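You operate a simulated robot arm through the tools that you are given. There is no shell and no other tool. Be economical: measure what you need, move in short steps, check, and stop when the job is done.

You run a simulated robot arm. Do the job below in one go: nothing can be reset, and whatever is moved stays where it is left.

TASK
Put the pink stem block on the round silver plate.

The check looks at the end state, three seconds after you hand in, the way a careful person would. Anything else that was tipped, shoved, dropped, spilled or broken makes it a failure.

THE ROBOT
A 7-joint arm with a two-finger parallel gripper, fixed in place. Base frame: the origin is at the foot of the arm, x ahead of it, y to its left, z up; the work surface is at about z = 850. Lengths are in mm, angles in degrees, forces in N, time in s.
With the tool pointing down near the work surface it reaches from about 300 to 700 mm from the base axis. Its first joint turns from -66.0 to 66.0 degrees. Payload 1.57 kg.
The TCP is the grasp point between the finger pads, 30 mm short of the fingertips. In the tool frame z runs along the fingers and y along their closing line. The gripper opens to 110 mm. The fingers are 24 mm wide and 12 mm thick; the gripper's body (48 by 112 mm) begins 78 mm behind the TCP.
Orientation is that of the tool frame in the base frame, as a unit quaternion [x, y, z, w]. With the fingers straight down and closing along the base's y, the tool's x points along the base's -x, its y along +y and its z along -z.

THE INTERFACE
- The arm moves only by the tool nudge_tool. Its argument "steps" is a list that holds one entry, the list of rows, each a list of 6 numbers: the shift along the tool's x, y, z in units of 40 mm (1.0 is 40 mm), then the turn, a rotation vector about the tool's x, y, z in units of 4 degrees (1.0 is 4 degrees). In form: [[[tx, ty, tz, rx, ry, rz], ...]]. A call has 1 to 20 rows; each row shifts and turns the commanded pose from where the row before left it, along the tool's axes as they then stand. "grip" is the opening in per cent of the stroke, from 0 (shut) to 100 (fully open), set as the call begins (left out, the last holds). A call with a number of a shift or a turn outside -1 to 1 is refused whole. Each row takes 0.2 s and may step no farther than 50 mm and 8.6 degrees from the row before; otherwise, or with a gripper value out of range, the whole call is refused. A pose out of reach is approached as far as the arm can. The call stops where the force on the tool passes 40 N (or 10 N more than at its start, if that is more) or the arm is blocked; 0.2 s more then pass. Each finger travels about 108 mm/s and halts on what it meets, pressing with about 43 N; the grip force reading is that of the motor and also rises with nothing between the fingers. The clock runs only during rows and for 0.2 s after the last one: add rows that do not move to give the fingers time. It gives the time, the measured TCP pose, the force on the tool (base axes), the opening and the grip force at its end, in the units of the frame above (readings bear some noise).
- Cameras (640 x 400 px; columns grow to the right, rows downward): "scene" is fixed at [174.8, -415.7, 1386.4]; the picture's right is [0.55, -0.84, 0.00], its down [-0.62, -0.40, -0.68] and it looks along [0.57, 0.37, -0.74] (base axes); focal length 325 px, centre (320, 200). "wrist" rides on the gripper at [-36, 0, -80] in the tool frame; the picture's right is [0.00, -1.00, 0.00], its down [0.97, 0.00, -0.24] and it looks along [0.24, 0.00, 0.97] (tool axes); focal length 218 px, centre (320, 200).
- capture(camera): a new picture of that camera. No time passes.
- probe_pixels(camera, pixels): there is no depth. For up to 12 entries [column, row, z] of the newest picture of that camera ("zoom" is the newest enlarged one), the place [x, y] in the base frame at which the ray of that pixel passes the height z, good to about 2 mm. No time passes.
- close_up(camera, box): a new picture of the part [left, top, right, bottom] of that camera's present view, enlarged. No time passes.
- close_job(): hands the job in; it is judged then, once.

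Go step by step. Measure first, check grasps and placings, and put right what went wrong. The budget is 60 turns and 20 pictures, counting those below and the enlarged ones. Unless the task says otherwise, let go and move clear before handing in, and close with one line.

The tools are called by a JSON object that holds its "method" and its "body". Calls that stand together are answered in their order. nudge_tool: Moves the arm, as the interface text tells. Its arguments: {"type":"object","properties":{"steps":{"type":"array"},"grip":{"type":"number"}},"required":["steps"]} The other tools are called the same way: capture (camera) takes a picture; probe_pixels (camera, pixels) gives the place at which the rays of pixels pass given heights; close_up (camera, box) takes an enlarged picture of a part of a camera's view; close_job () hands the job in.

At the start:

```text
time_s: 0.0
position: [438.8, -133.9, 1122.2]
tool_rot: [0.0, 1.0, 0.0, 0.0]
wrist_force: [-0.4, -0.3, -1.3]
finger_gap: 109.8
finger_force: 0.0
```

scene: 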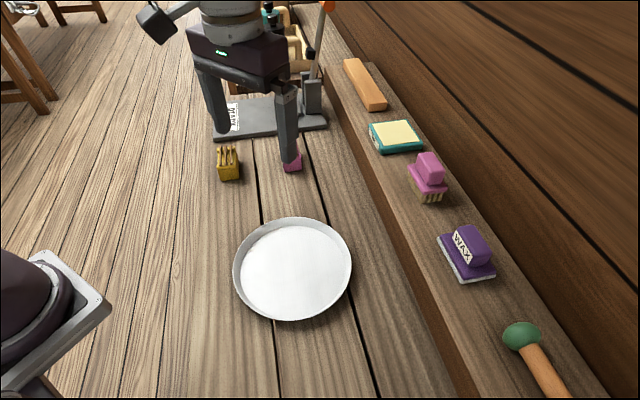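
wrist: 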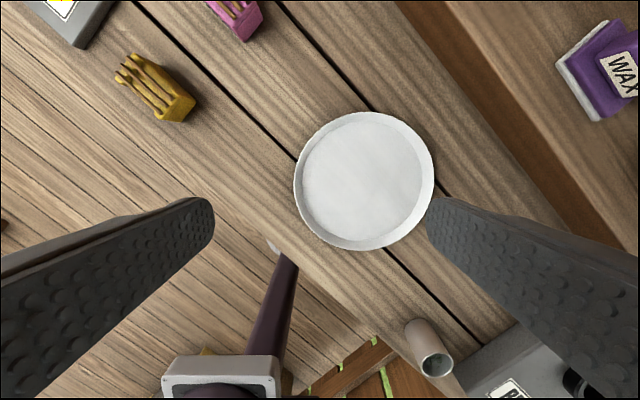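

The scene shows a pink block partly hidden behind the finger near (291,162), a mustard block at (228,163), and the plate at (292,268). I'll take enlarged views to see the pink block better.

{"method": "close_up", "body": {"camera": "wrist", "box": [80, 0, 320, 150]}}

{"method": "close_up", "body": {"camera": "scene", "box": [180, 60, 372, 180]}}

```text
2.67 times, centred on (200, 75) of wrist
```

zoom: 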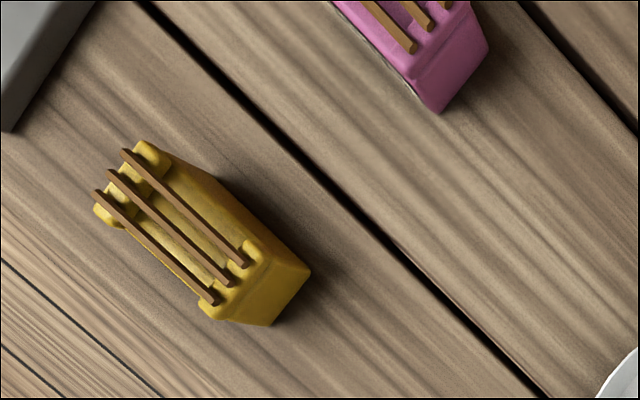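

```text
3.33 times, centred on (276, 120) of scene
```

zoom: 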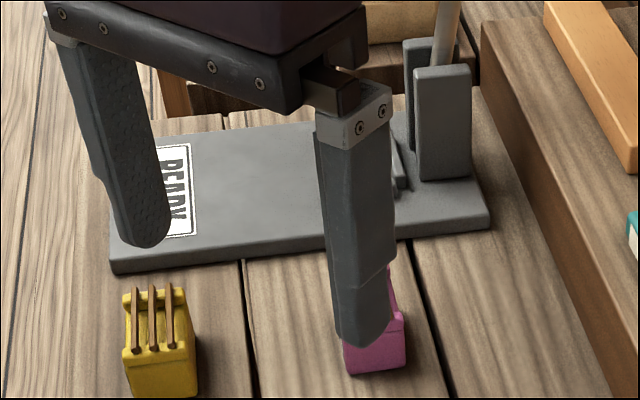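

The pink stem block shows at wrist (235,15), partly cut off. I'll probe its corner, the mustard block (for size and angle) and the plate edges.

{"method": "probe_pixels", "body": {"camera": "wrist", "pixels": [[245, 41, 850], [262, 18, 880], [235, 10, 880], [155, 90, 880], [182, 122, 850], [196, 102, 850], [293, 185, 860], [434, 180, 860], [365, 112, 860], [360, 250, 860]]}}

{"method": "probe_pixels", "body": {"camera": "zoom", "pixels": [[347, 374, 850], [404, 368, 850], [404, 318, 890], [343, 340, 880]]}}

```text
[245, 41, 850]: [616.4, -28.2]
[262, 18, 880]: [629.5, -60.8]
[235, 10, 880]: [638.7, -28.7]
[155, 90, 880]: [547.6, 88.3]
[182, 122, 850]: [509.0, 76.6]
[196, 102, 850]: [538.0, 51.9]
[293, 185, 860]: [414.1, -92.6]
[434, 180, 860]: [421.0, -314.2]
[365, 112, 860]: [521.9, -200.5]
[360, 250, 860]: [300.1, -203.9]
```

```text
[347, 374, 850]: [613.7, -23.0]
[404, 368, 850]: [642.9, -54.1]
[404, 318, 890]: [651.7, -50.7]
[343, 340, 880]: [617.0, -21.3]
```

The plate is centred near (411,-203) with a radius of about 110, and the pink block is near (640,-25). I'll move over the block at the same height for a full view.

{"method": "nudge_tool", "body": {"steps": [[[-0.9, 0.6, 0, 0, 0, 0], [-0.9, 0.6, 0, 0, 0, 0], [-0.9, 0.6, 0, 0, 0, 0], [-0.9, 0.6, 0, 0, 0, 0], [-0.5, 0.2, 0.5, 0, 0, 0], [0, 0, 0, 0, 0, 0]]]}}

{"method": "capture", "body": {"camera": "wrist"}}

```text
time_s: 1.4
position: [602.9, -29.4, 1101.8]
tool_rot: [0.0, 1.0, 0.001, 0.0]
wrist_force: [0.3, -0.8, -0.4]
finger_gap: 109.9
finger_force: 0.0
```

```text
15 pictures are left
```

wrist: 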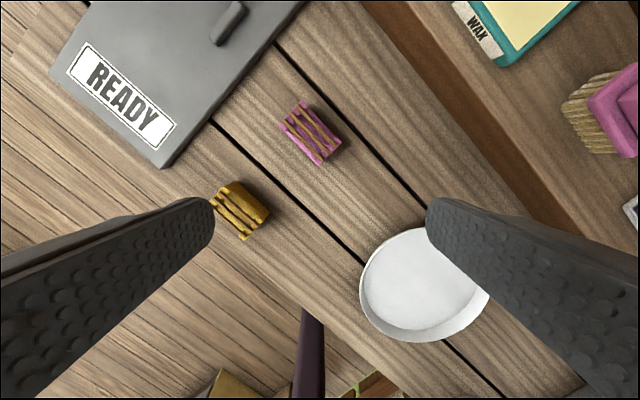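

{"method": "close_up", "body": {"camera": "wrist", "box": [262, 90, 358, 180]}}

{"method": "close_up", "body": {"camera": "scene", "box": [200, 120, 328, 200]}}

```text
4.44 times, centred on (310, 135) of wrist
```

zoom: 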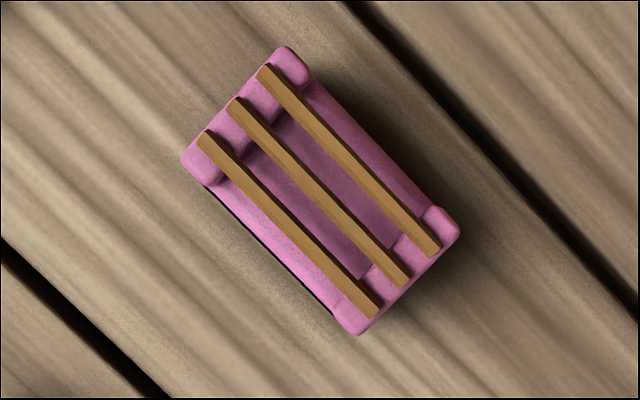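

```text
5.00 times, centred on (264, 160) of scene
```

zoom: 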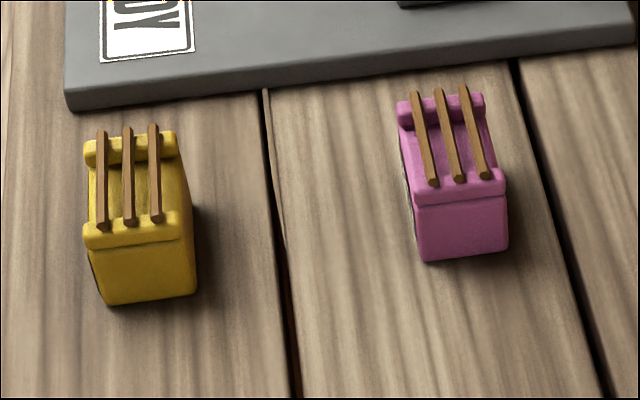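

The block is fully visible: its top corners in the wrist view are at about (302,100), (279,126), (319,165), (341,142). I'll probe these at candidate heights and compare with the scene close-up to get the height.

{"method": "probe_pixels", "body": {"camera": "wrist", "pixels": [[302, 101, 890], [279, 126, 890], [319, 165, 890], [341, 142, 890], [302, 101, 875], [279, 126, 875], [319, 165, 875], [341, 142, 875]]}}

{"method": "probe_pixels", "body": {"camera": "zoom", "pixels": [[425, 262, 850], [508, 248, 850], [415, 198, 890], [505, 184, 890], [415, 198, 875], [505, 184, 875], [398, 100, 890], [484, 95, 890], [398, 100, 875], [484, 95, 875]]}}

```text
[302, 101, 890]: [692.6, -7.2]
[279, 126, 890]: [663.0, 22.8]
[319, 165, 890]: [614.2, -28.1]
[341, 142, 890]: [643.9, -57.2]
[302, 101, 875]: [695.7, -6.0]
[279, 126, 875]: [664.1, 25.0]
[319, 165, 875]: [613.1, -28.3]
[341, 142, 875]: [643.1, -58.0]
```

```text
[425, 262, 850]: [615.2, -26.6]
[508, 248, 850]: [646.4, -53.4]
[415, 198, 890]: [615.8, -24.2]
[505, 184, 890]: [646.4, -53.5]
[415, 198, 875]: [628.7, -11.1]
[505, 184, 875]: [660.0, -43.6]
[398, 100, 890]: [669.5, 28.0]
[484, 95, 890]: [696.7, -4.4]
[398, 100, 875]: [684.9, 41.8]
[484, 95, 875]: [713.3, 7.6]
```

The two views agree on a top at about z=890, a centre near (655,-16) and a size of about 42×70×40, with the long axis 45° from x. I'll move above it at z≈985, turn the tool -45° about its z, and set the opening to about 72 mm.

{"method": "nudge_tool", "body": {"grip": 66, "steps": [[[-0.65, 0.17, 0.7, 0, 0, 0], [-0.65, 0.165, 0.7, 0, 0, 0], [0, 0, 0.8, 0, 0, 0], [0, 0, 0.7, 0, 0, 0], [0, 0, 0, 0, 0, -0.9375], [0, 0, 0, 0, 0, -0.9375], [0, 0, 0, 0, 0, -0.9375], [0, 0, 0, 0, 0, -0.9375], [0, 0, 0, 0, 0, -0.9375], [0, 0, 0, 0, 0, -0.9375], [0, 0, 0, 0, 0, -0.9375], [0, 0, 0, 0, 0, -0.9375], [0, 0, 0, 0, 0, -0.9375], [0, 0, 0, 0, 0, -0.9375], [0, 0, 0, 0, 0, -0.9375], [0, 0, 0, 0, 0, -0.9375], [0, 0, 0, 0, 0, 0]]]}}

{"method": "capture", "body": {"camera": "wrist"}}

```text
time_s: 5.0
position: [654.5, -16.9, 986.3]
tool_rot: [-0.383, 0.924, 0.0, -0.001]
wrist_force: [0.0, -0.7, -0.8]
finger_gap: 72.8
finger_force: 0.1
```

```text
12 pictures are left
```

wrist: 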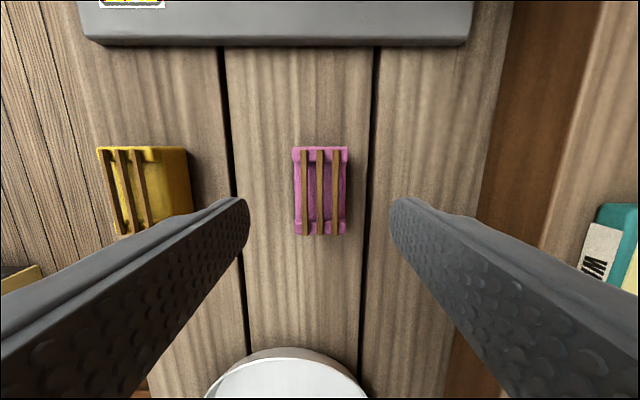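

The block is square to the fingers, at columns 293–348. I'll check its centre against the TCP.

{"method": "probe_pixels", "body": {"camera": "wrist", "pixels": [[293, 147, 890], [348, 147, 890], [348, 236, 890], [295, 236, 890]]}}

```text
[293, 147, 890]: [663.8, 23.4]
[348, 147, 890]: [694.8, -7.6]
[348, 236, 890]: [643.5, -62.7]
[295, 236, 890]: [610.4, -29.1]
```

The centre comes out at (653,-19), within 3 mm of the TCP. I'll descend to z≈886 with a small correction.

{"method": "nudge_tool", "body": {"steps": [[[0.06, 0, 0.7, 0, 0, 0], [0, 0, 0.7, 0, 0, 0], [0, 0, 0.6, 0, 0, 0], [0, 0, 0.3, 0, 0, 0], [0, 0, 0.2, 0, 0, 0], [0, 0, 0, 0, 0, 0]]]}}

```text
time_s: 6.4
position: [653.9, -18.9, 887.3]
tool_rot: [-0.382, 0.924, 0.001, 0.0]
wrist_force: [0.5, 0.0, 0.2]
finger_gap: 72.8
finger_force: 0.0
```

The tool is at z=887 with no contact force. I'll close on the block.

{"method": "nudge_tool", "body": {"grip": 0, "steps": [[[0, 0, 0, 0, 0, 0], [0, 0, 0, 0, 0, 0], [0, 0, 0, 0, 0, 0], [0, 0, 0, 0, 0, 0]]]}}

```text
time_s: 7.4
position: [653.4, -19.7, 886.5]
tool_rot: [-0.383, 0.924, 0.0, 0.0]
wrist_force: [-0.9, -1.1, -0.8]
finger_gap: 42.9
finger_force: 42.8
```

The fingers stopped at 42.9 mm with 42.8 N, so the block is held. I'll lift by 100 mm.

{"method": "nudge_tool", "body": {"steps": [[[0, 0, -0.3, 0, 0, 0], [0, 0, -0.7, 0, 0, 0], [0, 0, -0.8, 0, 0, 0], [0, 0, -0.7, 0, 0, 0], [0, 0, 0, 0, 0, 0]]]}}

{"method": "capture", "body": {"camera": "scene"}}

```text
time_s: 8.6
position: [655.1, -19.4, 987.6]
tool_rot: [-0.382, 0.924, 0.0, -0.001]
wrist_force: [-0.2, -0.1, -0.8]
finger_gap: 43.0
finger_force: 43.4
```

```text
11 pictures are left
```

scene: 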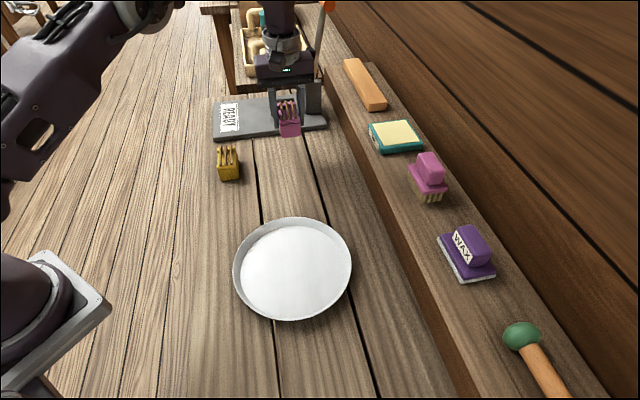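

The block is lifted and the rest of the scene is unchanged. I'll probe the plate rim at (233,268), (352,262), (290,217), (292,321) and the floor edges for its exact centre.

{"method": "probe_pixels", "body": {"camera": "scene", "pixels": [[233, 268, 868], [352, 262, 868], [290, 217, 868], [292, 321, 868], [241, 268, 853], [349, 262, 853], [293, 224, 853], [293, 318, 853]]}}

{"method": "close_up", "body": {"camera": "scene", "box": [208, 205, 376, 330]}}

```text
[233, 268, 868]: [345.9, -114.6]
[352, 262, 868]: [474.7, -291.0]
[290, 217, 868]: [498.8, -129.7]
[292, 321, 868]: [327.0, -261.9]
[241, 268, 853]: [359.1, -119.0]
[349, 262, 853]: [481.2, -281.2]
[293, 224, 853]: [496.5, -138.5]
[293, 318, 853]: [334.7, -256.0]
```

```text
3.20 times, centred on (292, 268) of scene
```

zoom: 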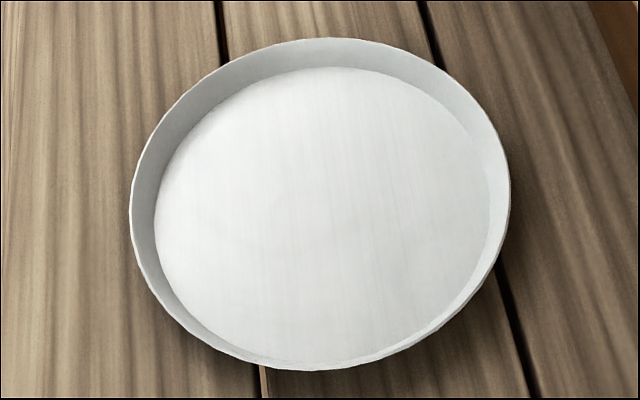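

The plate centre is about (413,-198). I'll carry the block there at z≈987, where it clears everything.

{"method": "nudge_tool", "body": {"steps": [[[0.4, 0.06, 0, 0, 0, 0], [0.8, 0.12, 0, 0, 0, 0], [0.8, 0.12, 0, 0, 0, 0], [0.8, 0.12, 0, 0, 0, 0], [0.8, 0.12, 0, 0, 0, 0], [0.8, 0.12, 0, 0, 0, 0], [0.8, 0.12, 0, 0, 0, 0], [0.8, 0.12, 0, 0, 0, 0], [0.8, 0.12, 0, 0, 0, 0], [0.63, 0.1, 0, 0, 0, 0], [0, 0, 0, 0, 0, 0]]]}}

{"method": "capture", "body": {"camera": "scene"}}

{"method": "capture", "body": {"camera": "wrist"}}

```text
time_s: 11.0
position: [411.6, -196.0, 986.2]
tool_rot: [-0.382, 0.924, 0.0, 0.0]
wrist_force: [0.4, -0.3, 0.0]
finger_gap: 43.0
finger_force: 42.8
```

```text
9 pictures are left
```

scene: 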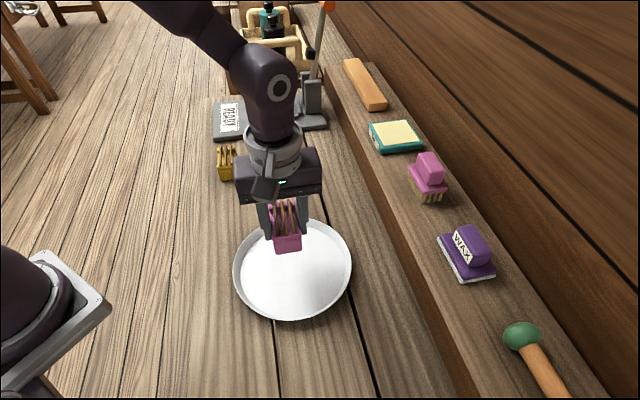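

```text
8 pictures are left
```

wrist: 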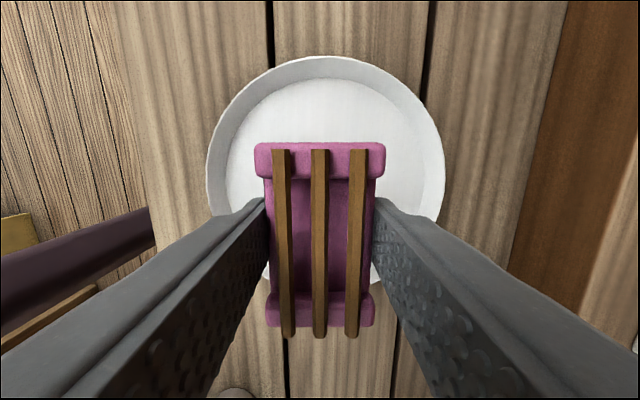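

The block hangs over the plate centre, still gripped at 43.0 mm. I'll lower it to z≈897, leaving the block's bottom at about 860.

{"method": "nudge_tool", "body": {"steps": [[[0, 0, 0.6, 0, 0, 0], [0, 0, 0.7, 0, 0, 0], [0, 0, 0.6, 0, 0, 0], [0, 0, 0.3, 0, 0, 0], [0, 0, 0, 0, 0, 0]]]}}

{"method": "nudge_tool", "body": {"steps": [[[0, 0, 0.06, 0, 0, 0], [0, 0, 0, 0, 0, 0]]]}}

{"method": "nudge_tool", "body": {"steps": [[[0, 0, 0.05, 0, 0, 0], [0, 0, 0, 0, 0, 0]]]}}

```text
time_s: 12.2
position: [411.7, -196.7, 900.3]
tool_rot: [-0.383, 0.924, 0.001, 0.0]
wrist_force: [-0.6, -0.1, -0.1]
finger_gap: 43.1
finger_force: 43.2
```

```text
time_s: 12.8
position: [411.8, -197.3, 897.3]
tool_rot: [-0.383, 0.924, 0.001, 0.001]
wrist_force: [0.2, 0.7, -0.9]
finger_gap: 42.9
finger_force: 42.9
```

```text
time_s: 13.4
position: [411.5, -196.9, 894.1]
tool_rot: [-0.383, 0.924, 0.0, 0.0]
wrist_force: [0.0, 0.2, -0.3]
finger_gap: 42.8
finger_force: 43.3
```

No contact yet at z=894. I'll go down in 1–2 mm steps.

{"method": "nudge_tool", "body": {"steps": [[[0, 0, 0.04, 0, 0, 0], [0, 0, 0, 0, 0, 0]]]}}

{"method": "nudge_tool", "body": {"steps": [[[0, 0, 0.03, 0, 0, 0], [0, 0, 0, 0, 0, 0]]]}}

```text
time_s: 14.0
position: [410.6, -198.1, 892.8]
tool_rot: [-0.383, 0.924, 0.0, -0.001]
wrist_force: [0.1, -0.1, -0.7]
finger_gap: 43.1
finger_force: 43.2
```

```text
time_s: 14.6
position: [412.1, -198.0, 892.4]
tool_rot: [-0.383, 0.924, 0.001, 0.0]
wrist_force: [-0.1, -0.9, 9.6]
finger_gap: 42.9
finger_force: 42.5
```

The force rose to 9.6 N, so the block rests on the plate. I'll open to about 66 mm, which stays inside the rim, then retreat upward.

{"method": "nudge_tool", "body": {"grip": 60, "steps": [[[0, 0, 0, 0, 0, 0], [0, 0, 0, 0, 0, 0], [0, 0, 0, 0, 0, 0]]]}}

{"method": "nudge_tool", "body": {"steps": [[[0, 0, -0.3, 0, 0, 0], [0, 0, -0.7, 0, 0, 0], [0, 0, -0.8, 0, 0, 0], [0, 0, -0.8, 0, 0, 0], [0, 0, -0.8, 0, 0, 0], [0, 0, -0.8, 0, 0, 0], [0, 0, 0, 0, 0, 0]]]}}

{"method": "capture", "body": {"camera": "scene"}}

{"method": "capture", "body": {"camera": "wrist"}}

```text
time_s: 15.4
position: [410.4, -197.7, 891.9]
tool_rot: [-0.382, 0.924, 0.0, -0.001]
wrist_force: [0.0, 0.5, 0.8]
finger_gap: 66.1
finger_force: 0.1
```

```text
time_s: 17.0
position: [409.7, -199.8, 1059.6]
tool_rot: [-0.383, 0.924, 0.0, 0.0]
wrist_force: [0.7, 0.4, 0.2]
finger_gap: 65.9
finger_force: 0.1
```

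```text
7 pictures are left
```

scene: 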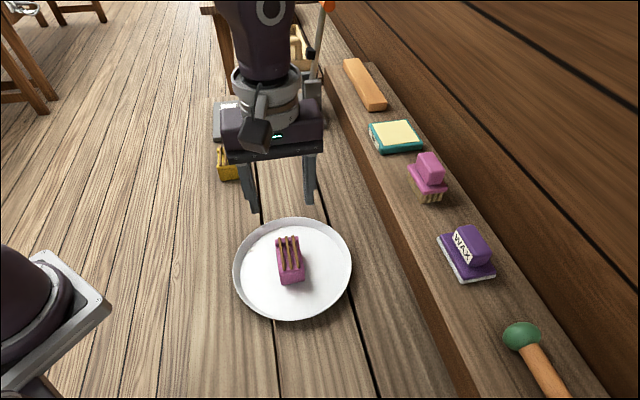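

```text
6 pictures are left
```

wrist: 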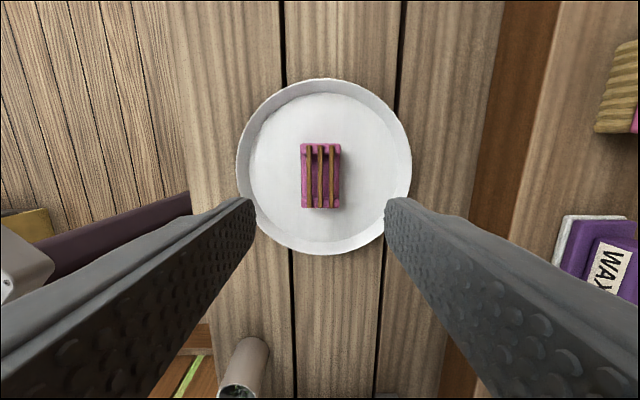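

Both views show the block upright in the middle of the plate (wrist (321,176)). The gripper is clear and nothing else was disturbed, so I'm handing in.

{"method": "close_job", "body": {}}

```text
The job is handed in.
```

The pink stem block is standing upright near the centre of the round silver plate, and I've released it, moved the arm clear and handed the job in.
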